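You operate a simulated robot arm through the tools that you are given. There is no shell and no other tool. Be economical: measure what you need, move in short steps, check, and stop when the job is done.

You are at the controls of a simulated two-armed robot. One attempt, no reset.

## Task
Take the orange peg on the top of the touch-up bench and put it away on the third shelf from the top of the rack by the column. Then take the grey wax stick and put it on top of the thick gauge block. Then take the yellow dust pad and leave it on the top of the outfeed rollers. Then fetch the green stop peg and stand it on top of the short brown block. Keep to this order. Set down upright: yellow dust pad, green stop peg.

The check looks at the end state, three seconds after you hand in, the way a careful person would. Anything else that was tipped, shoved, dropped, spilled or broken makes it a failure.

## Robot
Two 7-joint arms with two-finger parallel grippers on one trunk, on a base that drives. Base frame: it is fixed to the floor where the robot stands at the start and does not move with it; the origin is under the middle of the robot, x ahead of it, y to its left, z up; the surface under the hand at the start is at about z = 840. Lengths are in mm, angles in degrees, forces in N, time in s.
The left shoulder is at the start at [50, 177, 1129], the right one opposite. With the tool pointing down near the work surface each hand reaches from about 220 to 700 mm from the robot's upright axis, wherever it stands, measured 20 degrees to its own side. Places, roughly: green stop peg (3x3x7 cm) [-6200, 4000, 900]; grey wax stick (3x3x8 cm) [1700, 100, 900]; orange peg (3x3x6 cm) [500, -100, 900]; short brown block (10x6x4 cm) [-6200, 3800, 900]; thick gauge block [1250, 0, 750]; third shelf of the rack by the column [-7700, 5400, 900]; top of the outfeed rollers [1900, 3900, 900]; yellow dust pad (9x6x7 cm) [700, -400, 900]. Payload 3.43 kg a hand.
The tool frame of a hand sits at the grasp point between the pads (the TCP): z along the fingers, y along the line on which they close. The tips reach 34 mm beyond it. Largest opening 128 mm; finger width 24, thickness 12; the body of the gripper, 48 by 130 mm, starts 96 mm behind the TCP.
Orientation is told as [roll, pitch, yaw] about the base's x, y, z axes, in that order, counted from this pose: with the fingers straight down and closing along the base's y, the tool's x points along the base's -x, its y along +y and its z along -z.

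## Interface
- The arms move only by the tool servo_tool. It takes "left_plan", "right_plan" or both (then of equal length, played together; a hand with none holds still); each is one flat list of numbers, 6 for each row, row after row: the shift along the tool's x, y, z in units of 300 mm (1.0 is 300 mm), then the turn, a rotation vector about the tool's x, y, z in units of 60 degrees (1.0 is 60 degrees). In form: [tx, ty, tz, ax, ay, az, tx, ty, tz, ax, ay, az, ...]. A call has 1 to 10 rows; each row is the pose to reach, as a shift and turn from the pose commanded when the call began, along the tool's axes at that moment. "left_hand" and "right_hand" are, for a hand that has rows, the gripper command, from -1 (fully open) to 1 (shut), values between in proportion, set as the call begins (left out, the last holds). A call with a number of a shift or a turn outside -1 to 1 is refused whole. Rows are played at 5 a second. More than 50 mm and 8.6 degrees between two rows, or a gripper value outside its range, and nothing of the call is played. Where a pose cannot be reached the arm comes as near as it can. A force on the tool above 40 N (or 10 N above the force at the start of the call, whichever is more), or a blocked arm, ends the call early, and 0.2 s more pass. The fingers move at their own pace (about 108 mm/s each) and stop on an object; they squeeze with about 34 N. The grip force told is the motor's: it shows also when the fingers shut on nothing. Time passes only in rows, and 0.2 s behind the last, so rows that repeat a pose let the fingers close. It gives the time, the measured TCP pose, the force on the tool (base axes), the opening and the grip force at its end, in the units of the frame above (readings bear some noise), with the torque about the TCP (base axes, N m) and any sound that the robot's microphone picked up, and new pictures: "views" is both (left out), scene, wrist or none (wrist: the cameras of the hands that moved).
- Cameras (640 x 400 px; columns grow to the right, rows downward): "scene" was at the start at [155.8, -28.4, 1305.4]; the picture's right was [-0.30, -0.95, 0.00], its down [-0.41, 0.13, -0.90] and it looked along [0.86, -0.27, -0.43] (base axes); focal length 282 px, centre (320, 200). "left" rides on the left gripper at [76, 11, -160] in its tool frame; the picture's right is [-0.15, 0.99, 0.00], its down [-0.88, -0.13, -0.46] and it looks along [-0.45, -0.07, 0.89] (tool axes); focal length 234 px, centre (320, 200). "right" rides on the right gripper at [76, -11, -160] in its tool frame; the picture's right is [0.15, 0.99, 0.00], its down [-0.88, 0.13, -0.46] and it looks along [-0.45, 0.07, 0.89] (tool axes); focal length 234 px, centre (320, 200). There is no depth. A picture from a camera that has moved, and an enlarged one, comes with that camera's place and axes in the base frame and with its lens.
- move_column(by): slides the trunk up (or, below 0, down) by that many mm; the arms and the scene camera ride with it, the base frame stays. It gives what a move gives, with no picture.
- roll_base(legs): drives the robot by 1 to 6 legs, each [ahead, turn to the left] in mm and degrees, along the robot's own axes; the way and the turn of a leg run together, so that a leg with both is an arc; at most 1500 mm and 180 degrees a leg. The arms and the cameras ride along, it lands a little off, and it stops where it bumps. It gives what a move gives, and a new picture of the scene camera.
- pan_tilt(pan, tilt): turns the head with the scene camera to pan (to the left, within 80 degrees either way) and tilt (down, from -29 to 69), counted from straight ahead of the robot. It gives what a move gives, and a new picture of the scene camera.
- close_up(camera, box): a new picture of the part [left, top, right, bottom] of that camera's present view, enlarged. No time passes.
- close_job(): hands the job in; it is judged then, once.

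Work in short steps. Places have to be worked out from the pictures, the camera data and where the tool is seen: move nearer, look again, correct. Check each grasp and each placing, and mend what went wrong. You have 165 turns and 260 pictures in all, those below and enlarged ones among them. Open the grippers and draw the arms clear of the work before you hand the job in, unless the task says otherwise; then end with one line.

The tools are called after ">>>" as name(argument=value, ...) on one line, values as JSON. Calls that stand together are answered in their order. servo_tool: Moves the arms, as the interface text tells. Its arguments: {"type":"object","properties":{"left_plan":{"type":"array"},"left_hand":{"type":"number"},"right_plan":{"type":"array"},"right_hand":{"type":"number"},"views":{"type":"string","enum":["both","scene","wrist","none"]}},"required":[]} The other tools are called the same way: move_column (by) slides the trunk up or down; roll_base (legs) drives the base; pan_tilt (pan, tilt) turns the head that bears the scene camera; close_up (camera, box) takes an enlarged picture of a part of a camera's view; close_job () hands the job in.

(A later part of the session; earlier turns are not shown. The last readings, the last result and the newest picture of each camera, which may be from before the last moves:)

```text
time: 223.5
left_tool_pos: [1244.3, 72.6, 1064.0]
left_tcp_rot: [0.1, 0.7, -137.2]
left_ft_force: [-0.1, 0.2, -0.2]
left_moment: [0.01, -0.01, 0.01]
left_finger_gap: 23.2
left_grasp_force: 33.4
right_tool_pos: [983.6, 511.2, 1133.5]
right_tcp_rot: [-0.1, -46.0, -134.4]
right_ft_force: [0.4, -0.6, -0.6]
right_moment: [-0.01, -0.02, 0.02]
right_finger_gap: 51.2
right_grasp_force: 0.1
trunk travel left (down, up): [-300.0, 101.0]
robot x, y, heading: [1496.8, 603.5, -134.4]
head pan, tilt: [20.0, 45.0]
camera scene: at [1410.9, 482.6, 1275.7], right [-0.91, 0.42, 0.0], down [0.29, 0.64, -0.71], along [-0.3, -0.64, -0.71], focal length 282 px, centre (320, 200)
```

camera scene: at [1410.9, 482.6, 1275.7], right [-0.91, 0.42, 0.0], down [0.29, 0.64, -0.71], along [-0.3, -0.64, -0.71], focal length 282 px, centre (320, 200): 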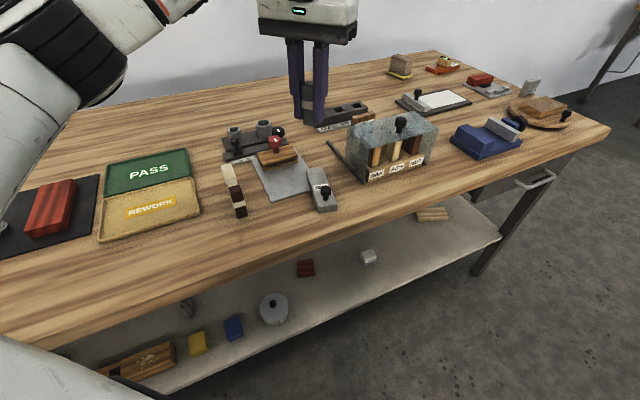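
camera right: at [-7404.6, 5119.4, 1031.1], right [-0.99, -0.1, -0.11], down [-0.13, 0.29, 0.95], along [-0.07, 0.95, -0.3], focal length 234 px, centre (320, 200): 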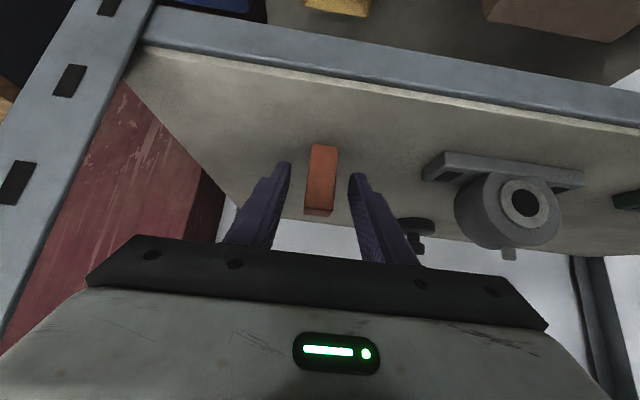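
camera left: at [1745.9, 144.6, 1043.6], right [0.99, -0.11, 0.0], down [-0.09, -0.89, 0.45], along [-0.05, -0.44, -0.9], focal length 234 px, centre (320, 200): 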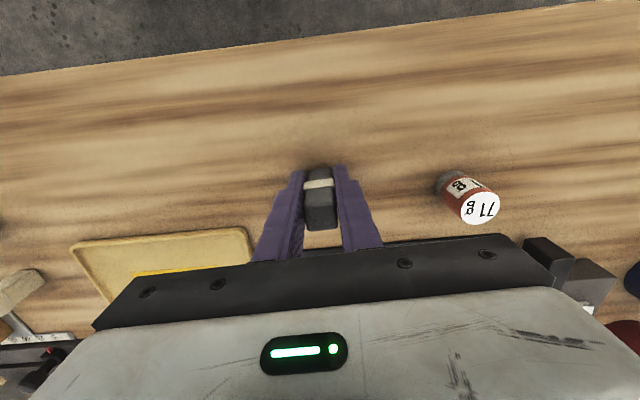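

The stick is held near the gauge block. I'll move over the block's free end and rotate to line up with it.

>>> servo_tool(left_plan=[-0.036, 0.006, 0.036, 0, 0, -0.117, -0.071, 0.012, 0.072, 0, 0, -0.233, -0.107, 0.018, 0.108, 0, 0, -0.35, -0.142, 0.024, 0.144, 0, 0, -0.467, -0.178, 0.03, 0.18, 0, 0, -0.583, -0.178, 0.03, 0.18, 0, 0, -0.583], views="both")

```text
time: 224.9
left_tool_pos: [1212.2, 30.2, 1008.9]
left_tcp_rot: [0.6, 0.5, -102.1]
left_ft_force: [-0.9, -0.2, -0.8]
left_moment: [0.01, -0.03, -0.03]
left_finger_gap: 23.3
left_grasp_force: 33.4
right_tool_pos: [983.4, 511.2, 1132.4]
right_tcp_rot: [-0.2, -45.9, -134.5]
right_ft_force: [-0.5, 0.0, 0.5]
right_moment: [-0.01, 0.03, -0.02]
right_finger_gap: 51.3
right_grasp_force: 0.1
trunk travel left (down, up): [-300.0, 101.0]
robot x, y, heading: [1496.5, 606.4, -134.7]
head pan, tilt: [20.0, 45.0]
camera scene: at [1411.0, 482.7, 1275.7], right [-0.91, 0.42, 0.0], down [0.29, 0.64, -0.71], along [-0.29, -0.64, -0.71], focal length 282 px, centre (320, 200)
camera left: at [1235.6, 100.5, 1168.2], right [0.94, -0.35, 0.01], down [-0.32, -0.84, 0.45], along [-0.15, -0.42, -0.89], focal length 234 px, centre (320, 200)
```

scene: 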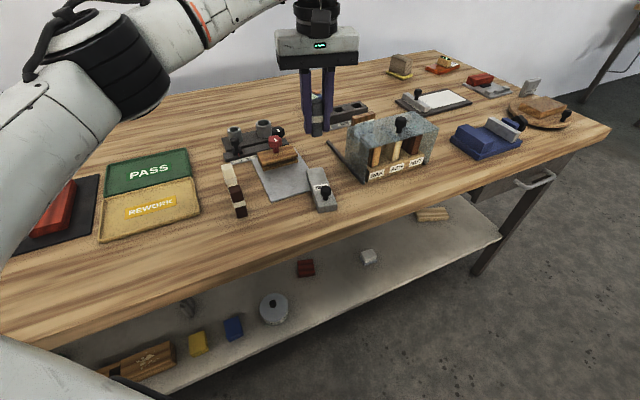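
left: 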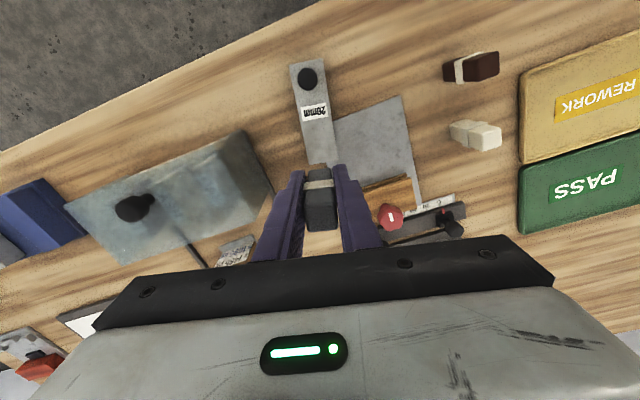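

The block's free end lies directly below at about [1213, 30]. I'll descend close to it, then creep to contact.

>>> servo_tool(left_plan=[0, 0, 0.11, 0, 0, 0, 0, 0, 0.21, 0, 0, 0, 0, 0, 0.29, 0, 0, 0, 0, 0, 0.29, 0, 0, 0], views="both")

>>> close_up(camera="scene", box=[250, 80, 410, 220])

```text
time: 225.9
left_tool_pos: [1212.8, 30.3, 920.8]
left_tcp_rot: [0.5, 0.4, -102.2]
left_ft_force: [0.8, -0.4, 0.4]
left_moment: [0.02, -0.02, -0.02]
left_finger_gap: 22.9
left_grasp_force: 33.7
right_tool_pos: [984.5, 511.9, 1132.4]
right_tcp_rot: [-0.1, -45.9, -134.4]
right_ft_force: [0.2, -0.4, -0.3]
right_moment: [-0.03, 0.02, 0.01]
right_finger_gap: 51.2
right_grasp_force: 0.0
trunk travel left (down, up): [-300.0, 101.0]
robot x, y, heading: [1495.4, 608.0, -134.9]
head pan, tilt: [20.0, 45.0]
camera scene: at [1410.9, 482.7, 1275.7], right [-0.91, 0.42, 0.0], down [0.29, 0.64, -0.71], along [-0.29, -0.64, -0.71], focal length 282 px, centre (320, 200)
camera left: at [1236.9, 100.6, 1080.6], right [0.94, -0.35, 0.01], down [-0.32, -0.84, 0.45], along [-0.15, -0.42, -0.89], focal length 234 px, centre (320, 200)
```

scene: 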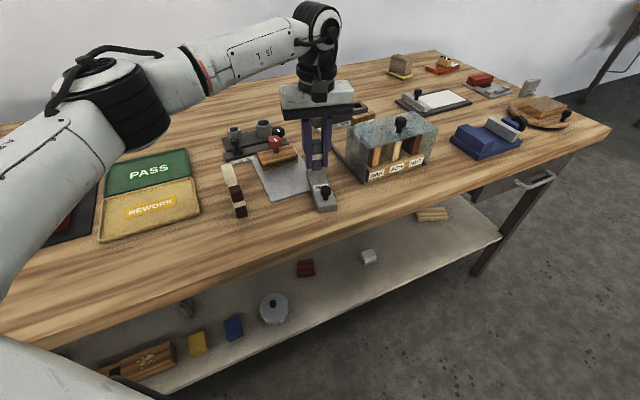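
left: 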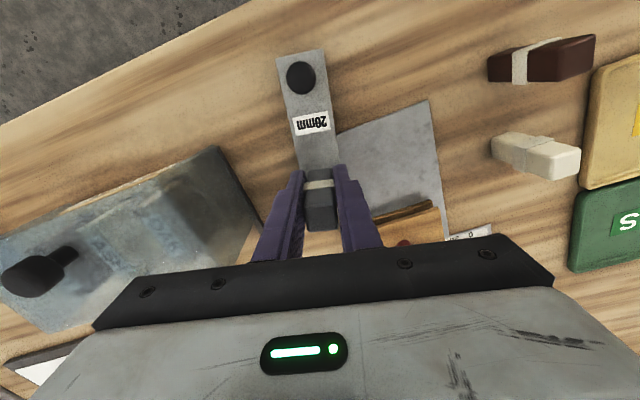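

```text
2.86 times, centred on (330, 150) of scene
camera zoom: at [1410.9, 482.7, 1275.7], right [-0.91, 0.42, 0.0], down [0.29, 0.64, -0.71], along [-0.29, -0.64, -0.71], focal length 806 px, centre (291, 343)
```

zoom: 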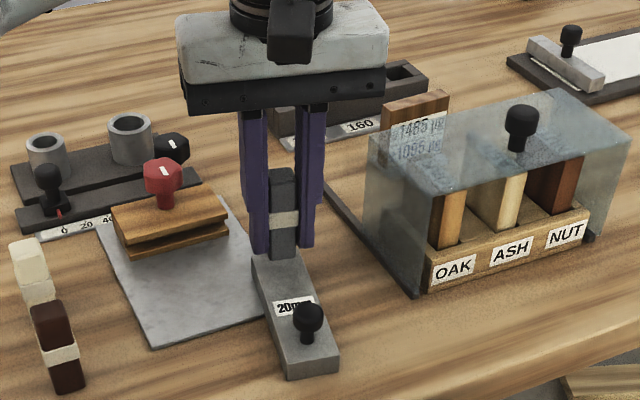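

It's well aligned with the block. I'll creep down in 3 mm steps until contact.

>>> servo_tool(left_plan=[0, 0, 0.012, 0, 0, 0, 0, 0, 0.024, 0, 0, 0, 0, 0, 0.034, 0, 0, 0, 0, 0, 0.042, 0, 0, 0, 0, 0, 0.048, 0, 0, 0, 0, 0, 0.054, 0, 0, 0, 0, 0, 0.06, 0, 0, 0, 0, 0, 0.066, 0, 0, 0], views="wrist")

```text
time: 227.7
left_tool_pos: [1214.3, 32.8, 908.0]
left_tcp_rot: [0.1, -0.1, -102.1]
left_ft_force: [0.5, -4.6, 29.7]
left_moment: [-0.15, -0.04, -0.04]
left_finger_gap: 23.0
left_grasp_force: 33.8
right_tool_pos: [984.5, 513.4, 1134.6]
right_tcp_rot: [-0.2, -46.1, -134.6]
right_ft_force: [0.6, 0.1, 0.1]
right_moment: [-0.01, -0.01, 0.0]
right_finger_gap: 51.2
right_grasp_force: 0.0
trunk travel left (down, up): [-300.0, 101.0]
robot x, y, heading: [1496.8, 605.6, -134.7]
head pan, tilt: [20.0, 45.0]
camera left: at [1238.1, 102.7, 1066.2], right [0.94, -0.35, 0.0], down [-0.31, -0.83, 0.46], along [-0.16, -0.43, -0.89], focal length 234 px, centre (320, 200)
```

left: 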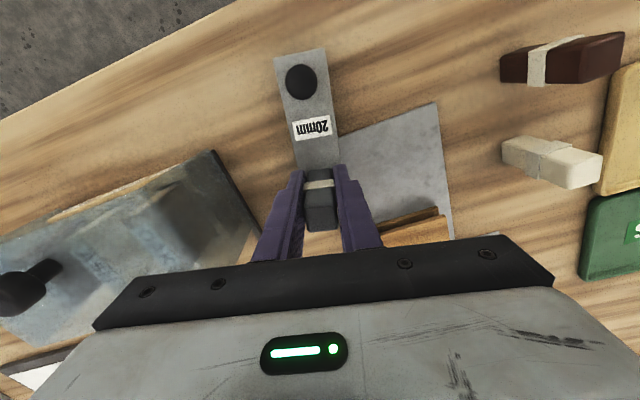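

Contact at z ≈ 908 with 30 N. I'll ease the pressure, then open the fingers.

>>> servo_tool(left_plan=[0, 0, -0.02, 0, 0, 0, 0, 0, -0.02, 0, 0, 0], views="none")

>>> servo_tool(left_plan=[0, 0, 0, 0, 0, 0, 0, 0, 0, 0, 0, 0, 0, 0, 0, 0, 0, 0], left_hand=0.25, views="both")

```text
time: 228.3
left_tool_pos: [1213.9, 33.5, 908.1]
left_tcp_rot: [0.5, 0.6, -102.1]
left_ft_force: [-1.6, -1.6, 9.9]
left_moment: [-0.15, 0.12, 0.05]
left_finger_gap: 23.1
left_grasp_force: 33.7
right_tool_pos: [984.0, 512.8, 1133.2]
right_tcp_rot: [-0.2, -46.1, -134.4]
right_ft_force: [0.3, 0.1, 0.4]
right_moment: [-0.01, 0.01, -0.02]
right_finger_gap: 51.2
right_grasp_force: 0.1
trunk travel left (down, up): [-300.0, 101.0]
robot x, y, heading: [1495.8, 607.7, -134.8]
head pan, tilt: [20.0, 45.0]
```

```text
time: 229.1
left_tool_pos: [1213.2, 32.8, 909.7]
left_tcp_rot: [0.5, 0.5, -102.2]
left_ft_force: [0.7, -0.1, 0.3]
left_moment: [-0.02, 0.02, -0.02]
left_finger_gap: 48.0
left_grasp_force: 0.0
right_tool_pos: [983.5, 512.0, 1133.0]
right_tcp_rot: [-0.2, -45.9, -134.4]
right_ft_force: [-0.1, -0.3, 0.5]
right_moment: [-0.01, -0.01, 0.0]
right_finger_gap: 51.1
right_grasp_force: 0.0
trunk travel left (down, up): [-300.0, 101.0]
robot x, y, heading: [1494.4, 611.4, -134.8]
head pan, tilt: [20.0, 45.0]
camera scene: at [1410.9, 482.7, 1275.7], right [-0.91, 0.42, 0.0], down [0.29, 0.64, -0.71], along [-0.29, -0.64, -0.71], focal length 282 px, centre (320, 200)
camera left: at [1236.9, 101.9, 1067.3], right [0.94, -0.35, 0.01], down [-0.32, -0.84, 0.45], along [-0.15, -0.42, -0.89], focal length 234 px, centre (320, 200)
```

scene: 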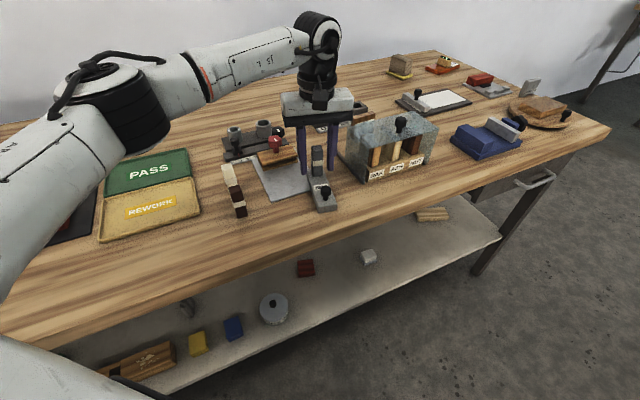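
left: 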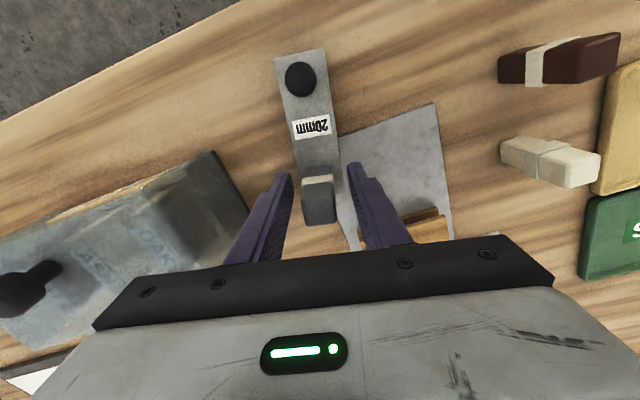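

The stick stands on the gauge block on its own. I'll raise the hand straight up and verify.

>>> servo_tool(left_plan=[0, 0, -0.15, 0, 0, 0, 0, 0, -0.3, 0, 0, 0, 0, 0, -0.45, 0, 0, 0, 0, 0, -0.6, 0, 0, 0, 0, 0, -0.75, 0, 0, 0], views="none")

>>> close_up(camera="scene", box=[210, 40, 450, 220])

```text
time: 230.3
left_tool_pos: [1212.3, 32.3, 1133.9]
left_tcp_rot: [0.6, 0.4, -102.3]
left_ft_force: [-0.2, -0.5, -0.7]
left_moment: [-0.03, 0.01, 0.0]
left_finger_gap: 48.0
left_grasp_force: 0.0
right_tool_pos: [983.7, 513.5, 1132.9]
right_tcp_rot: [-0.1, -46.0, -134.6]
right_ft_force: [-0.7, 0.6, -0.3]
right_moment: [-0.04, 0.01, 0.01]
right_finger_gap: 51.0
right_grasp_force: 0.1
trunk travel left (down, up): [-300.0, 101.0]
robot x, y, heading: [1493.9, 609.2, -134.8]
head pan, tilt: [20.0, 45.0]
```

```text
2.22 times, centred on (330, 130) of scene
camera zoom: at [1410.5, 484.1, 1275.8], right [-0.91, 0.42, 0.0], down [0.3, 0.64, -0.71], along [-0.29, -0.64, -0.71], focal length 627 px, centre (298, 356)
```

zoom: 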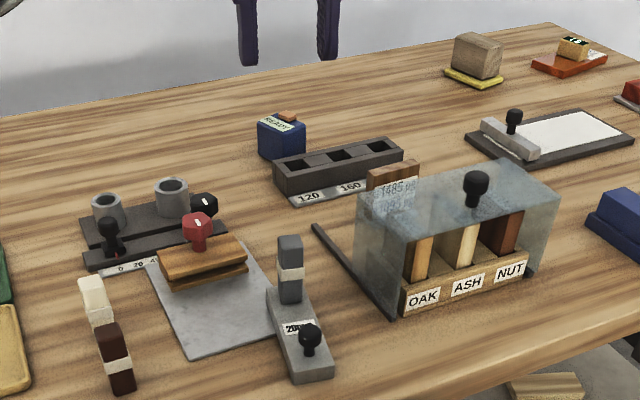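

The wax stick is well placed on the gauge block. Next is the yellow dust pad near [670, -420], so I'll drive round to the bench's near end.

>>> roll_base(legs=[[0, -45.2], [1500, 0], [440, 0], [0, 90], [840, 0], [0, 90]])

>>> pan_tilt(pan=-10, tilt=30)

```text
time: 253.8
left_tool_pos: [180.5, -47.3, 1130.9]
left_tcp_rot: [0.4, 0.5, 34.0]
left_ft_force: [-0.3, 0.3, 0.6]
left_moment: [-0.02, 0.01, -0.02]
left_finger_gap: 48.1
left_grasp_force: 0.0
right_tool_pos: [13.4, -553.8, 1133.0]
right_tcp_rot: [-0.2, -45.9, 1.7]
right_ft_force: [-0.1, 0.3, -0.6]
right_moment: [0.04, 0.02, -0.01]
right_finger_gap: 51.1
right_grasp_force: 0.0
trunk travel left (down, up): [-300.0, 101.0]
robot x, y, heading: [-424.6, -267.1, 1.6]
head pan, tilt: [20.0, 45.0]
camera scene: at [-278.0, -236.8, 1275.7], right [0.37, -0.93, 0.0], down [-0.66, -0.26, -0.71], along [0.66, 0.26, -0.71], focal length 282 px, centre (320, 200)
```

scene: 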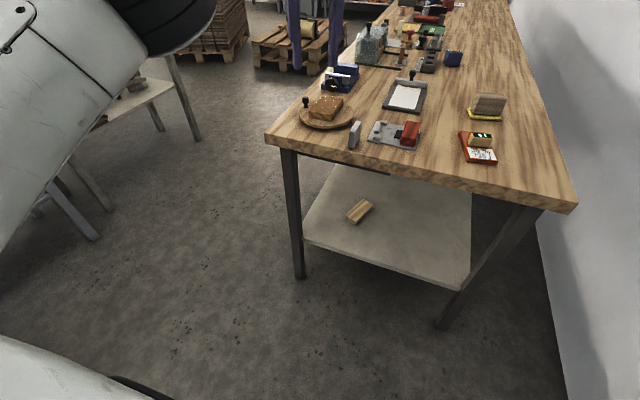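

```text
time: 254.8
left_tool_pos: [180.8, -48.7, 1131.2]
left_tcp_rot: [0.5, 0.5, 34.0]
left_ft_force: [-1.0, 0.4, -0.2]
left_moment: [-0.01, -0.03, -0.04]
left_finger_gap: 47.9
left_grasp_force: 0.0
right_tool_pos: [12.6, -554.2, 1132.8]
right_tcp_rot: [-0.3, -46.0, 1.7]
right_ft_force: [0.5, -0.4, 0.3]
right_moment: [-0.03, 0.0, 0.01]
right_finger_gap: 51.5
right_grasp_force: 0.1
trunk travel left (down, up): [-300.0, 101.0]
robot x, y, heading: [-424.0, -268.7, 1.7]
head pan, tilt: [-10.0, 30.0]
camera scene: at [-264.3, -280.2, 1298.3], right [-0.15, -0.99, 0.0], down [-0.49, 0.07, -0.87], along [0.86, -0.13, -0.5], focal length 282 px, centre (320, 200)
```

scene: 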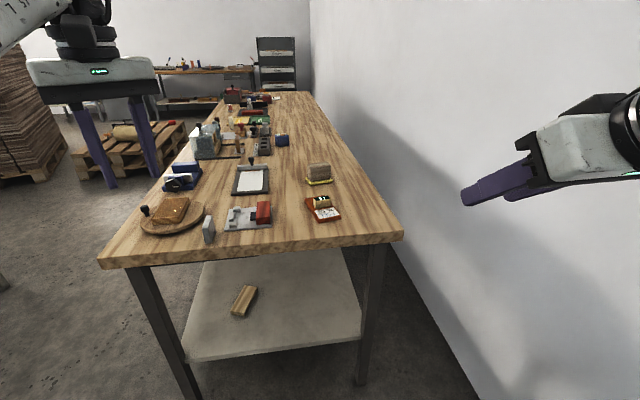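

The pad is at about [656, -419]. I'll drive forward to x ≈ 40.

>>> roll_base(legs=[[465, -1.7]])

>>> pan_tilt(pan=-15, tilt=38)

>>> close_up(camera="scene", box=[240, 80, 400, 220])

```text
time: 257.5
left_tool_pos: [648.7, -58.0, 1133.1]
left_tcp_rot: [0.5, 0.4, 32.4]
left_ft_force: [-0.5, -0.2, -0.1]
left_moment: [-0.02, 0.0, -0.03]
left_finger_gap: 48.0
left_grasp_force: 0.1
right_tool_pos: [468.0, -560.9, 1132.6]
right_tcp_rot: [-0.2, -45.9, 0.1]
right_ft_force: [-0.3, -0.3, 0.3]
right_moment: [0.01, 0.02, -0.03]
right_finger_gap: 51.1
right_grasp_force: 0.0
trunk travel left (down, up): [-300.0, 101.0]
robot x, y, heading: [40.6, -260.5, -0.1]
head pan, tilt: [-10.0, 30.0]
camera scene: at [197.8, -278.9, 1298.2], right [-0.17, -0.98, 0.0], down [-0.49, 0.09, -0.87], along [0.85, -0.15, -0.5], focal length 282 px, centre (320, 200)
```

scene: 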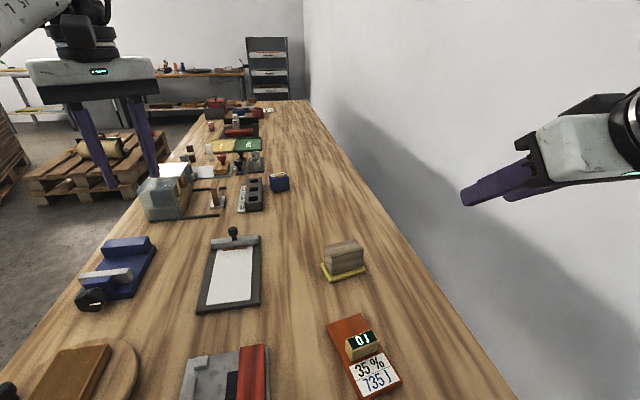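

```text
time: 258.2
left_tool_pos: [649.0, -58.0, 1132.2]
left_tcp_rot: [0.5, 0.5, 32.4]
left_ft_force: [-0.3, -0.1, 0.2]
left_moment: [0.01, 0.01, 0.02]
left_finger_gap: 47.8
left_grasp_force: 0.0
right_tool_pos: [467.9, -561.0, 1134.8]
right_tcp_rot: [-0.1, -46.0, 0.2]
right_ft_force: [0.2, -1.0, 0.1]
right_moment: [0.02, -0.03, -0.02]
right_finger_gap: 51.2
right_grasp_force: 0.1
trunk travel left (down, up): [-300.0, 101.0]
robot x, y, heading: [42.1, -260.1, -0.3]
head pan, tilt: [-15.0, 38.0]
camera scene: at [191.6, -285.5, 1286.0], right [-0.26, -0.97, 0.0], down [-0.59, 0.16, -0.79], along [0.76, -0.2, -0.62], focal length 282 px, centre (320, 200)
```

scene: 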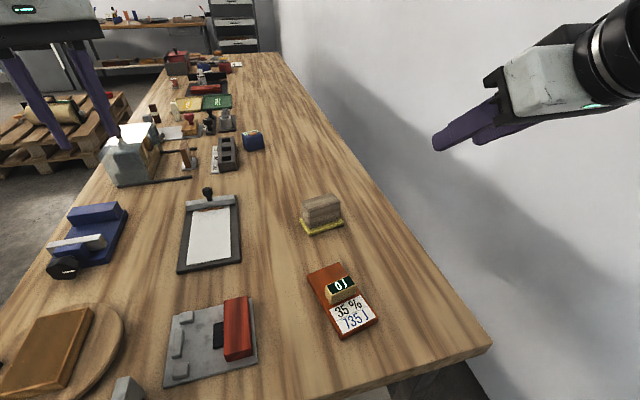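

```text
2.86 times, centred on (320, 150) of scene
camera zoom: at [191.6, -285.5, 1286.0], right [-0.26, -0.97, 0.0], down [-0.59, 0.16, -0.79], along [0.76, -0.2, -0.62], focal length 806 px, centre (320, 343)
```

zoom: 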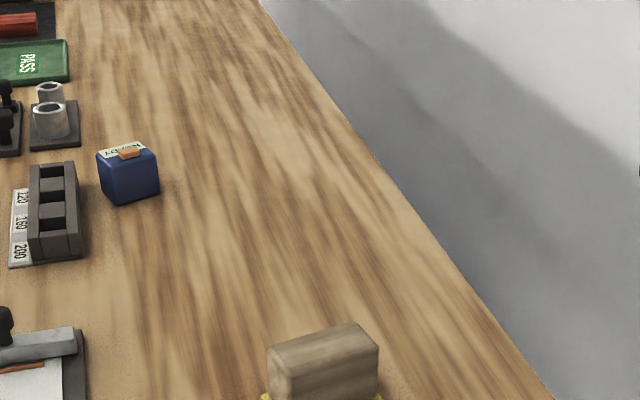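

I'll straighten the right hand to point down and bring it over the pad for a wrist view.

>>> servo_tool(right_plan=[-0.022, 0.073, 0.081, 0, 0.128, 0, -0.044, 0.146, 0.162, 0, 0.256, 0, -0.066, 0.219, 0.243, 0, 0.383, 0, -0.087, 0.291, 0.323, 0, 0.511, 0, -0.109, 0.364, 0.404, 0, 0.639, 0, -0.131, 0.437, 0.485, 0, 0.767, 0, -0.131, 0.437, 0.485, 0, 0.767, 0], right_hand=-1, views="both")

```text
time: 259.8
left_tool_pos: [648.7, -59.1, 1131.4]
left_tcp_rot: [0.4, 0.5, 32.4]
left_ft_force: [-0.7, -0.7, 0.4]
left_moment: [0.01, 0.0, -0.02]
left_finger_gap: 47.8
left_grasp_force: 0.1
right_tool_pos: [561.1, -463.1, 1050.8]
right_tcp_rot: [-0.1, 0.1, 0.0]
right_ft_force: [-0.6, -0.6, -0.3]
right_moment: [-0.01, 0.02, 0.01]
right_finger_gap: 127.9
right_grasp_force: 0.1
right hand out of reach, approached as far as the arm can: row 6, 7
trunk travel left (down, up): [-300.0, 101.0]
robot x, y, heading: [39.9, -265.0, -0.2]
head pan, tilt: [-15.0, 38.0]
camera scene: at [192.1, -285.6, 1285.8], right [-0.26, -0.97, 0.0], down [-0.59, 0.16, -0.79], along [0.76, -0.2, -0.62], focal length 282 px, centre (320, 200)
camera right: at [485.3, -474.2, 1210.1], right [-0.14, 0.99, 0.0], down [0.88, 0.13, 0.45], along [0.45, 0.06, -0.89], focal length 234 px, centre (320, 200)
```

scene: 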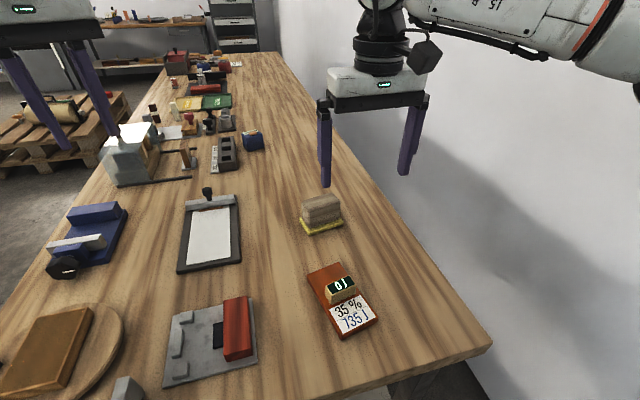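
right: 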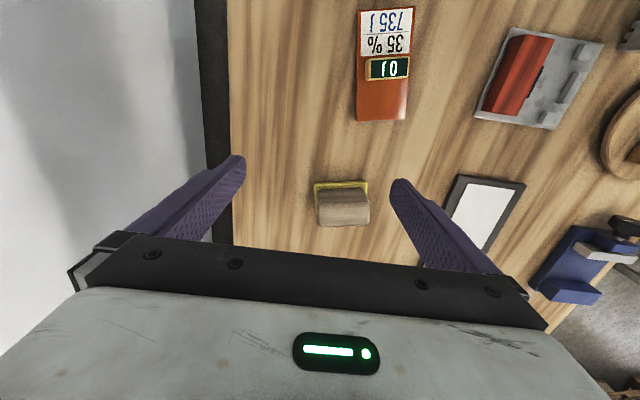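

The hand is near its reach limit at this height. I'll zoom on the pad for its place and yaw, and then drive a bit closer.

>>> close_up(camera="right", box=[294, 160, 390, 240])

>>> roll_base(legs=[[60, 0]])

```text
5.00 times, centred on (342, 200) of right
camera zoom: at [485.3, -474.2, 1210.1], right [-0.14, 0.99, 0.0], down [0.88, 0.13, 0.45], along [0.45, 0.06, -0.89], focal length 1171 px, centre (210, 200)
```

zoom: 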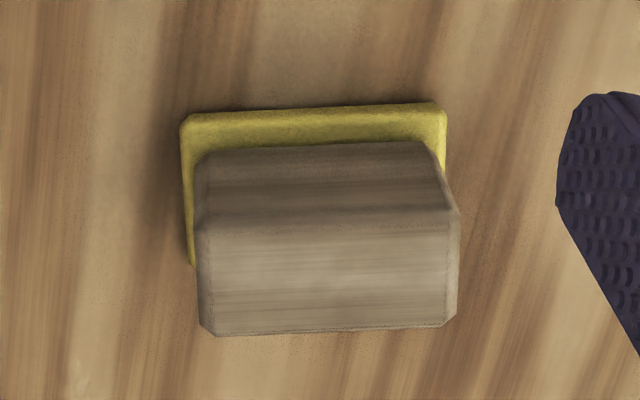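

```text
time: 260.9
left_tool_pos: [704.3, -59.3, 1131.6]
left_tcp_rot: [0.5, 0.5, 32.4]
left_ft_force: [-0.6, -0.1, 0.5]
left_moment: [0.02, -0.05, -0.03]
left_finger_gap: 48.0
left_grasp_force: 0.0
right_tool_pos: [615.7, -463.4, 1051.3]
right_tcp_rot: [-0.1, -0.1, -0.2]
right_ft_force: [-0.1, 0.8, 0.1]
right_moment: [0.0, -0.06, -0.02]
right_finger_gap: 128.0
right_grasp_force: 0.1
trunk travel left (down, up): [-300.0, 101.0]
robot x, y, heading: [95.9, -264.1, 0.1]
head pan, tilt: [-15.0, 38.0]
stopped in leg 1: the robot was blocked; the commanded pose is now the measured one
camera scene: at [246.0, -285.6, 1286.2], right [-0.26, -0.97, 0.0], down [-0.59, 0.16, -0.79], along [0.76, -0.21, -0.61], focal length 282 px, centre (320, 200)
```

scene: 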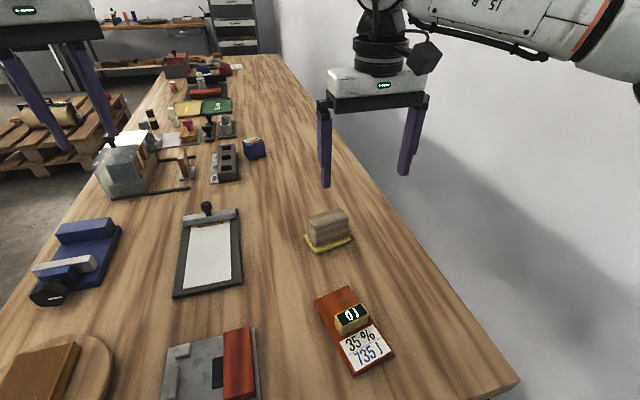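

The pad is at about [659, -416], its long side turned 12° from y. I'll grip it along its long axis, first moving above it with yaw 12°.

>>> servo_tool(right_plan=[-0.05, 0.055, 0.09, 0, 0, -0.1, -0.1, 0.11, 0.18, 0, 0, -0.2, -0.145, 0.158, 0.25, 0, 0, -0.2, -0.145, 0.158, 0.25, 0, 0, -0.2], views="both")

```text
time: 261.9
left_tool_pos: [704.5, -58.4, 1130.4]
left_tcp_rot: [0.4, 0.5, 32.5]
left_ft_force: [0.7, -1.0, -0.3]
left_moment: [-0.01, 0.01, 0.01]
left_finger_gap: 48.1
left_grasp_force: 0.0
right_tool_pos: [616.8, -457.1, 980.6]
right_tcp_rot: [0.0, 0.1, 11.9]
right_ft_force: [0.9, 0.1, -0.4]
right_moment: [0.01, -0.01, -0.02]
right_finger_gap: 128.2
right_grasp_force: 0.1
right hand out of reach, approached as far as the arm can: row 1, 2, 3, 4
trunk travel left (down, up): [-300.0, 101.0]
robot x, y, heading: [94.9, -258.2, 0.1]
head pan, tilt: [-15.0, 38.0]
camera scene: at [247.1, -285.6, 1285.9], right [-0.26, -0.97, 0.0], down [-0.59, 0.16, -0.79], along [0.76, -0.2, -0.62], focal length 282 px, centre (320, 200)
camera right: at [544.1, -482.4, 1140.8], right [-0.35, 0.94, 0.0], down [0.83, 0.31, 0.46], along [0.43, 0.16, -0.89], focal length 234 px, centre (320, 200)
```

scene: 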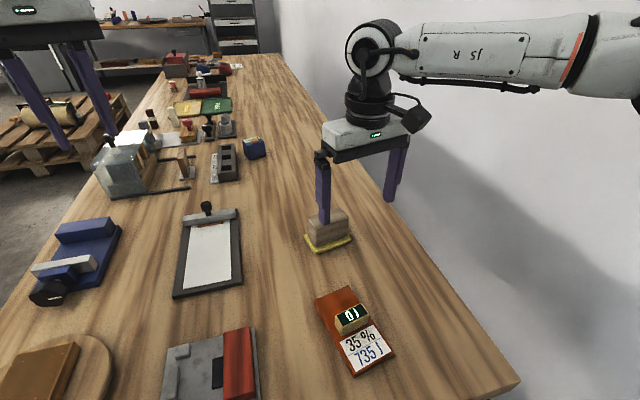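
right: 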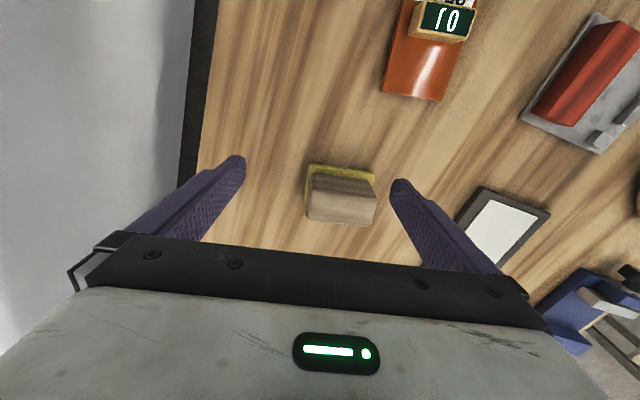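

The wrist is too high relative to the shoulder to reach outward. I'll raise the trunk 95 mm to gain reach.

>>> move_column(by=95)

>>> servo_tool(right_plan=[0, 0, 0.14, 0, 0, 0, 0, 0, 0.28, 0, 0, 0, 0, 0, 0.28, 0, 0, 0], views="none")

```text
time: 263.2
left_tool_pos: [704.2, -57.6, 1225.5]
left_tcp_rot: [0.5, 0.5, 32.5]
left_ft_force: [-0.8, 0.9, -0.3]
left_moment: [0.03, 0.03, 0.01]
left_finger_gap: 48.0
left_grasp_force: 0.0
right_tool_pos: [616.3, -456.3, 1076.0]
right_tcp_rot: [0.0, 0.0, 12.0]
right_ft_force: [0.1, 0.0, -0.5]
right_moment: [0.0, 0.01, -0.02]
right_finger_gap: 127.9
right_grasp_force: 0.0
trunk travel left (down, up): [-395.0, 6.0]
robot x, y, heading: [97.9, -264.0, 0.1]
head pan, tilt: [-15.0, 38.0]
```

```text
time: 264.0
left_tool_pos: [704.1, -58.9, 1226.0]
left_tcp_rot: [0.5, 0.5, 32.5]
left_ft_force: [0.1, 0.0, -0.8]
left_moment: [-0.02, 0.0, 0.02]
left_finger_gap: 48.2
left_grasp_force: 0.0
right_tool_pos: [607.0, -465.1, 996.1]
right_tcp_rot: [0.0, -0.1, 11.9]
right_ft_force: [0.5, 0.4, -0.3]
right_moment: [0.02, -0.02, 0.03]
right_finger_gap: 127.9
right_grasp_force: 0.2
right hand out of reach, approached as far as the arm can: row 1, 2, 3
trunk travel left (down, up): [-395.0, 6.0]
robot x, y, heading: [99.4, -261.9, 0.1]
head pan, tilt: [-15.0, 38.0]
```

The right arm is stuck near a joint limit here, while the left one reached farther earlier. I'll retract the right hand, lower the trunk back, and turn the base so the left hand can take the pad.

>>> servo_tool(right_plan=[0.1, 0, -0.1, 0, 0, 0, 0.2, 0, -0.2, 0, 0, 0, 0.3, 0, -0.3, 0, 0, 0, 0.42, 0.0, -0.38, 0, 0, 0, 0.55, 0.0, -0.45, 0, 0, 0], views="none")

>>> move_column(by=-95)

>>> roll_base(legs=[[-40, 0], [0, -35]])

>>> pan_tilt(pan=20, tilt=40)

```text
time: 265.2
left_tool_pos: [703.6, -58.2, 1226.3]
left_tcp_rot: [0.5, 0.5, 32.5]
left_ft_force: [0.2, -0.5, -0.2]
left_moment: [-0.01, -0.02, -0.02]
left_finger_gap: 47.9
left_grasp_force: 0.0
right_tool_pos: [442.8, -500.8, 1130.6]
right_tcp_rot: [-0.1, 0.0, 11.9]
right_ft_force: [0.9, -0.2, -0.2]
right_moment: [0.0, -0.01, -0.01]
right_finger_gap: 128.0
right_grasp_force: 0.0
trunk travel left (down, up): [-395.0, 6.0]
robot x, y, heading: [98.9, -264.2, 0.1]
head pan, tilt: [-15.0, 38.0]
```

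```text
time: 266.5
left_tool_pos: [704.0, -59.1, 1130.2]
left_tcp_rot: [0.5, 0.5, 32.5]
left_ft_force: [-0.2, 0.7, -0.1]
left_moment: [0.04, 0.0, -0.01]
left_finger_gap: 48.1
left_grasp_force: 0.1
right_tool_pos: [443.7, -500.8, 1035.8]
right_tcp_rot: [-0.2, 0.0, 11.8]
right_ft_force: [-0.3, 0.5, -0.3]
right_moment: [-0.01, -0.02, -0.05]
right_finger_gap: 128.2
right_grasp_force: 0.1
trunk travel left (down, up): [-300.0, 101.0]
robot x, y, heading: [93.9, -261.9, -0.1]
head pan, tilt: [-15.0, 38.0]
```

```text
time: 269.1
left_tool_pos: [669.8, -442.8, 1130.9]
left_tcp_rot: [0.6, 0.5, -2.4]
left_ft_force: [0.3, -0.6, 0.3]
left_moment: [0.0, 0.02, 0.0]
left_finger_gap: 48.0
left_grasp_force: 0.1
right_tool_pos: [205.8, -658.1, 1036.3]
right_tcp_rot: [0.1, 0.0, -23.1]
right_ft_force: [-0.1, -0.2, -0.5]
right_moment: [0.03, -0.01, 0.0]
right_finger_gap: 128.0
right_grasp_force: 0.0
trunk travel left (down, up): [-300.0, 101.0]
robot x, y, heading: [53.2, -263.7, -34.8]
head pan, tilt: [-15.0, 38.0]
camera scene: at [166.6, -369.7, 1285.9], right [-0.77, -0.64, 0.0], down [-0.4, 0.47, -0.79], along [0.51, -0.6, -0.62], focal length 282 px, centre (320, 200)
```

scene: 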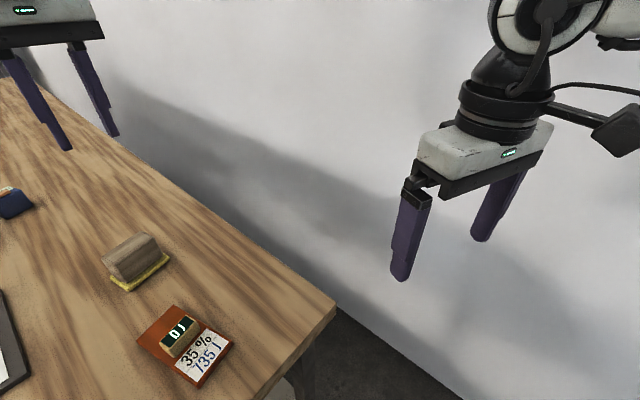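

```text
time: 270.1
left_tool_pos: [672.4, -442.7, 1130.5]
left_tcp_rot: [0.5, 0.4, -2.5]
left_ft_force: [0.9, -0.1, -0.1]
left_moment: [0.02, 0.01, -0.04]
left_finger_gap: 48.0
left_grasp_force: 0.0
right_tool_pos: [206.3, -658.0, 1034.6]
right_tcp_rot: [0.0, 0.0, -23.1]
right_ft_force: [0.7, -0.4, 0.4]
right_moment: [-0.01, 0.0, -0.04]
right_finger_gap: 128.1
right_grasp_force: 0.0
trunk travel left (down, up): [-300.0, 101.0]
robot x, y, heading: [52.0, -259.6, -34.8]
head pan, tilt: [20.0, 40.0]
camera scene: at [193.7, -325.1, 1283.0], right [-0.26, -0.97, 0.0], down [-0.62, 0.17, -0.77], along [0.74, -0.2, -0.64], focal length 282 px, centre (320, 200)
```

scene: 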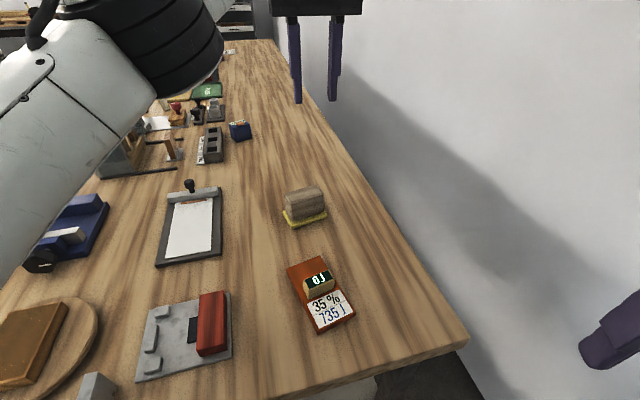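

The left hand already sits above the pad. I'll turn it to yaw 12°, open fully, and descend partway for a check.

>>> servo_tool(left_plan=[0.055, 0.043, 0.11, 0, 0, -0.12, 0.11, 0.085, 0.22, 0, 0, -0.242, 0.11, 0.085, 0.333, 0, 0, -0.242, 0.11, 0.085, 0.333, 0, 0, -0.242], left_hand=-1, views="wrist")

>>> close_up(camera="left", box=[240, 140, 400, 260])

```text
time: 271.1
left_tool_pos: [638.0, -415.3, 1031.1]
left_tcp_rot: [0.6, 0.3, 12.1]
left_ft_force: [-0.3, 0.2, -0.2]
left_moment: [0.0, -0.01, 0.04]
left_finger_gap: 128.1
left_grasp_force: 0.0
right_tool_pos: [206.7, -657.9, 1035.7]
right_tcp_rot: [-0.2, 0.0, -23.0]
right_ft_force: [0.7, 0.1, 0.3]
right_moment: [0.04, 0.0, 0.01]
right_finger_gap: 128.2
right_grasp_force: 0.0
trunk travel left (down, up): [-300.0, 101.0]
robot x, y, heading: [56.9, -262.8, -35.0]
head pan, tilt: [20.0, 40.0]
camera left: at [562.1, -423.2, 1190.4], right [-0.07, 1.0, 0.01], down [0.89, 0.05, 0.45], along [0.45, 0.04, -0.89], focal length 234 px, centre (320, 200)
```

left: 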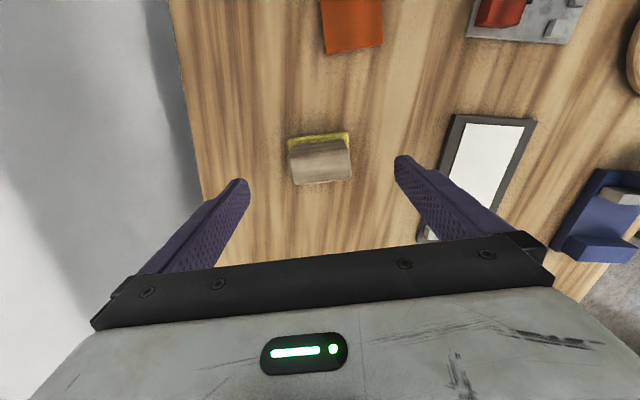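

```text
3.33 times, centred on (320, 200) of left
camera zoom: at [562.1, -423.2, 1190.4], right [-0.07, 1.0, 0.01], down [0.89, 0.05, 0.45], along [0.45, 0.04, -0.89], focal length 781 px, centre (320, 200)
```

zoom: 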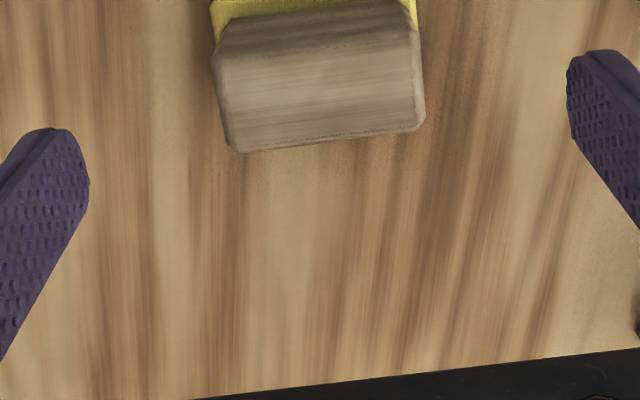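

The pad is centred at about [658, -413]. I'll centre on it and descend to TCP z ≈ 897, keeping the tips above the yellow base.

>>> servo_tool(left_plan=[-0.066, -0.011, 0, 0, 0, 0, -0.066, -0.011, 0.15, 0, 0, 0, -0.066, -0.011, 0.3, 0, 0, 0, -0.066, -0.011, 0.447, 0, 0, 0, -0.066, -0.011, 0.447, 0, 0, 0], views="both")

```text
time: 272.3
left_tool_pos: [656.5, -413.1, 897.1]
left_tcp_rot: [0.7, 0.4, 12.1]
left_ft_force: [-0.9, -0.4, 0.3]
left_moment: [0.0, 0.01, -0.03]
left_finger_gap: 128.1
left_grasp_force: 0.0
right_tool_pos: [207.1, -656.8, 1034.9]
right_tcp_rot: [-0.1, 0.0, -23.0]
right_ft_force: [1.1, 0.1, -0.3]
right_moment: [0.0, 0.01, 0.03]
right_finger_gap: 128.2
right_grasp_force: 0.1
trunk travel left (down, up): [-300.0, 101.0]
robot x, y, heading: [56.4, -266.5, -34.9]
head pan, tilt: [20.0, 40.0]
camera scene: at [193.5, -325.0, 1283.0], right [-0.26, -0.97, 0.0], down [-0.62, 0.17, -0.77], along [0.74, -0.2, -0.64], focal length 282 px, centre (320, 200)
camera left: at [580.8, -419.9, 1056.2], right [-0.06, 1.0, 0.01], down [0.89, 0.05, 0.45], along [0.45, 0.04, -0.89], focal length 234 px, centre (320, 200)
```

scene: 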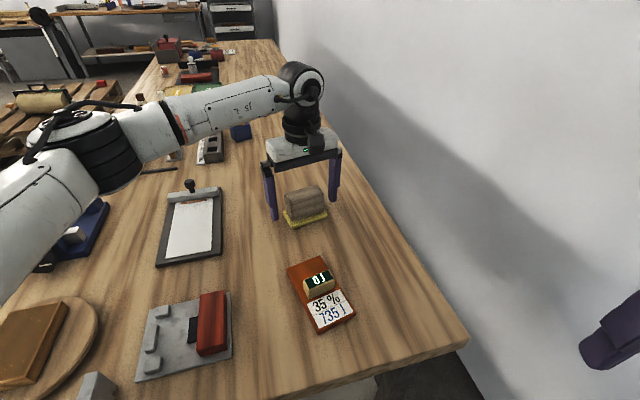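
left: 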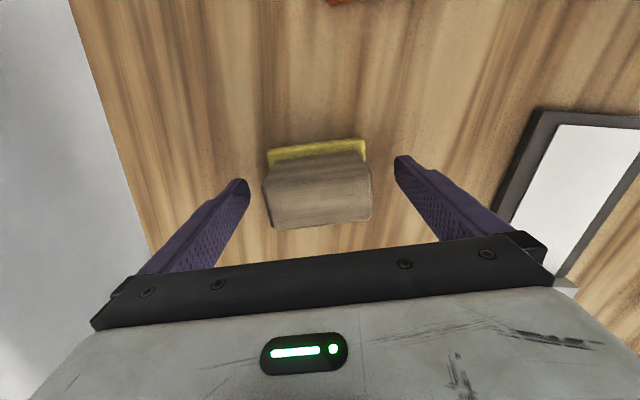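

The pad is centred between the fingers. I'll close, then lift.

>>> servo_tool(left_plan=[0, 0, 0, 0, 0, 0, 0, 0, 0, 0, 0, 0, 0, 0, 0, 0, 0, 0], left_hand=1, views="wrist")

>>> servo_tool(left_plan=[0, 0, -0.1, 0, 0, 0, 0, 0, -0.25, 0, 0, 0, 0, 0, -0.4, 0, 0, 0, 0, 0, -0.55, 0, 0, 0, 0, 0, -0.7, 0, 0, 0], views="both")

```text
time: 273.1
left_tool_pos: [656.9, -412.6, 897.6]
left_tcp_rot: [0.7, 0.4, 12.1]
left_ft_force: [0.0, -0.5, 0.1]
left_moment: [-0.02, -0.01, 0.01]
left_finger_gap: 79.5
left_grasp_force: 33.8
right_tool_pos: [207.4, -657.8, 1036.8]
right_tcp_rot: [-0.1, 0.0, -22.9]
right_ft_force: [0.1, -0.6, -0.1]
right_moment: [0.01, -0.02, 0.0]
right_finger_gap: 127.9
right_grasp_force: 0.0
trunk travel left (down, up): [-300.0, 101.0]
robot x, y, heading: [56.2, -260.9, -34.8]
head pan, tilt: [20.0, 40.0]
camera left: at [581.0, -420.0, 1056.5], right [-0.06, 1.0, 0.01], down [0.89, 0.05, 0.45], along [0.45, 0.04, -0.89], focal length 234 px, centre (320, 200)
```

left: 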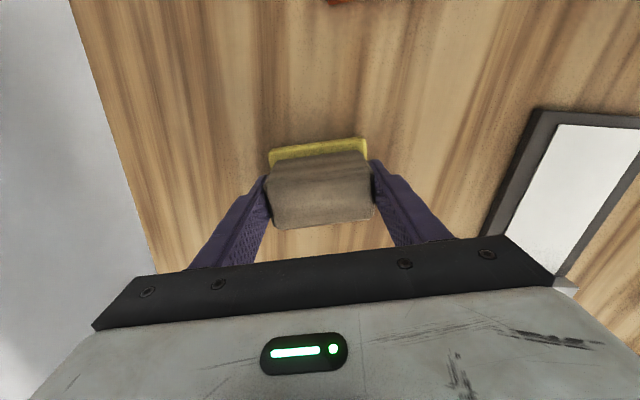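

```text
time: 274.3
left_tool_pos: [656.6, -415.0, 1107.3]
left_tcp_rot: [0.5, 0.4, 12.1]
left_ft_force: [0.0, -0.4, -0.8]
left_moment: [0.01, -0.01, -0.03]
left_finger_gap: 79.7
left_grasp_force: 33.9
right_tool_pos: [205.8, -657.9, 1035.8]
right_tcp_rot: [0.0, 0.0, -23.0]
right_ft_force: [0.3, -0.6, -1.1]
right_moment: [0.0, -0.01, 0.0]
right_finger_gap: 127.8
right_grasp_force: 0.1
trunk travel left (down, up): [-300.0, 101.0]
robot x, y, heading: [55.1, -262.3, -34.9]
head pan, tilt: [20.0, 40.0]
camera scene: at [193.1, -325.2, 1283.0], right [-0.26, -0.97, 0.0], down [-0.62, 0.17, -0.77], along [0.74, -0.2, -0.64], focal length 282 px, centre (320, 200)
camera left: at [580.9, -421.9, 1266.6], right [-0.06, 1.0, 0.01], down [0.89, 0.05, 0.45], along [0.45, 0.04, -0.89], focal length 234 px, centre (320, 200)
```

scene: 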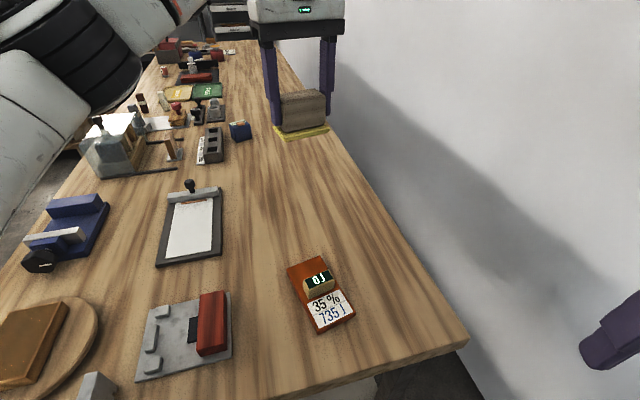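
left: 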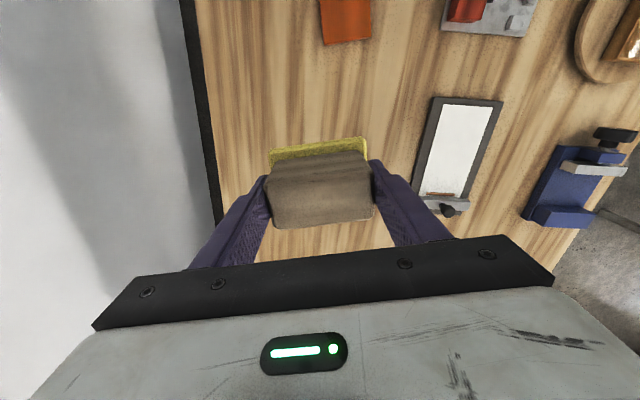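

The whole pad came up upright. I'll tuck the hand in toward the robot and then back away from the bench.

>>> servo_tool(left_plan=[0.1, 0.11, 0, 0, 0, 0, 0.2, 0.22, 0, 0, 0, 0, 0.3, 0.33, 0, 0, 0, 0, 0.41, 0.44, 0, 0, 0, 0], views="none")

>>> roll_base(legs=[[0, 35], [-520, 0], [0, 90], [880, 0], [0, -90]])

>>> pan_tilt(pan=10, tilt=15)

```text
time: 275.3
left_tool_pos: [510.1, -310.0, 1108.2]
left_tcp_rot: [0.5, 0.4, 12.3]
left_ft_force: [0.0, -0.4, -2.0]
left_moment: [-0.02, -0.03, -0.02]
left_finger_gap: 79.6
left_grasp_force: 33.8
right_tool_pos: [206.0, -656.1, 1035.7]
right_tcp_rot: [-0.1, 0.0, -23.0]
right_ft_force: [0.2, 0.8, -0.4]
right_moment: [-0.02, -0.01, -0.01]
right_finger_gap: 128.1
right_grasp_force: 0.0
trunk travel left (down, up): [-300.0, 101.0]
robot x, y, heading: [54.6, -261.0, -35.1]
head pan, tilt: [20.0, 40.0]
```

```text
time: 291.8
left_tool_pos: [-65.2, 830.2, 1106.6]
left_tcp_rot: [0.6, 0.4, 47.7]
left_ft_force: [-0.2, 0.3, -1.1]
left_moment: [0.0, 0.01, 0.01]
left_finger_gap: 79.5
left_grasp_force: 33.6
right_tool_pos: [-113.6, 372.9, 1034.6]
right_tcp_rot: [-0.1, -0.1, 12.7]
right_ft_force: [0.0, 0.0, 1.2]
right_moment: [-0.01, 0.02, 0.0]
right_finger_gap: 128.0
right_grasp_force: 0.1
trunk travel left (down, up): [-300.0, 101.0]
robot x, y, heading: [-469.6, 605.7, 0.7]
head pan, tilt: [20.0, 40.0]
camera scene: at [-317.7, 636.2, 1282.9], right [0.35, -0.94, 0.0], down [-0.6, -0.23, -0.77], along [0.72, 0.27, -0.64], focal length 282 px, centre (320, 200)
```

scene: 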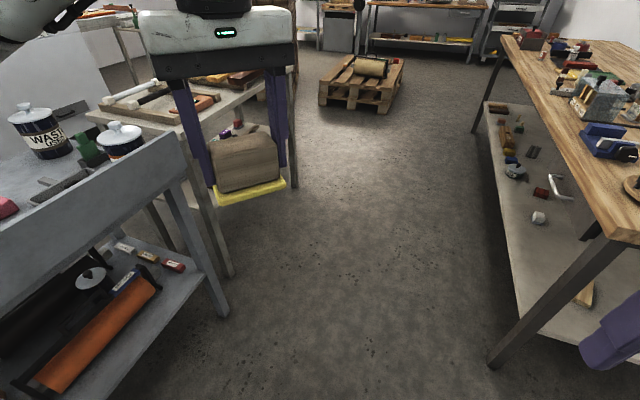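

```text
time: 292.7
left_tool_pos: [-65.7, 831.2, 1108.2]
left_tcp_rot: [0.5, 0.4, 47.7]
left_ft_force: [0.1, -0.1, -1.6]
left_moment: [0.02, 0.0, 0.01]
left_finger_gap: 79.5
left_grasp_force: 34.0
right_tool_pos: [-113.9, 373.2, 1035.0]
right_tcp_rot: [-0.1, 0.0, 12.6]
right_ft_force: [0.0, -0.8, -0.2]
right_moment: [0.01, 0.0, 0.01]
right_finger_gap: 128.0
right_grasp_force: 0.1
trunk travel left (down, up): [-300.0, 101.0]
robot x, y, heading: [-468.0, 606.1, 0.5]
head pan, tilt: [10.0, 15.0]
camera scene: at [-305.5, 623.6, 1322.4], right [0.18, -0.98, 0.0], down [-0.26, -0.05, -0.97], along [0.95, 0.18, -0.26], focal length 282 px, centre (320, 200)
```

scene: 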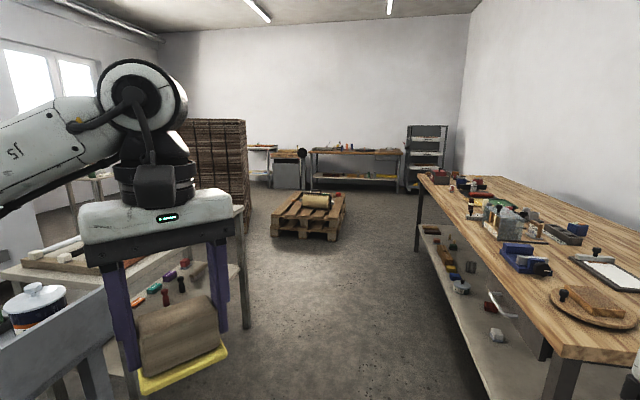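

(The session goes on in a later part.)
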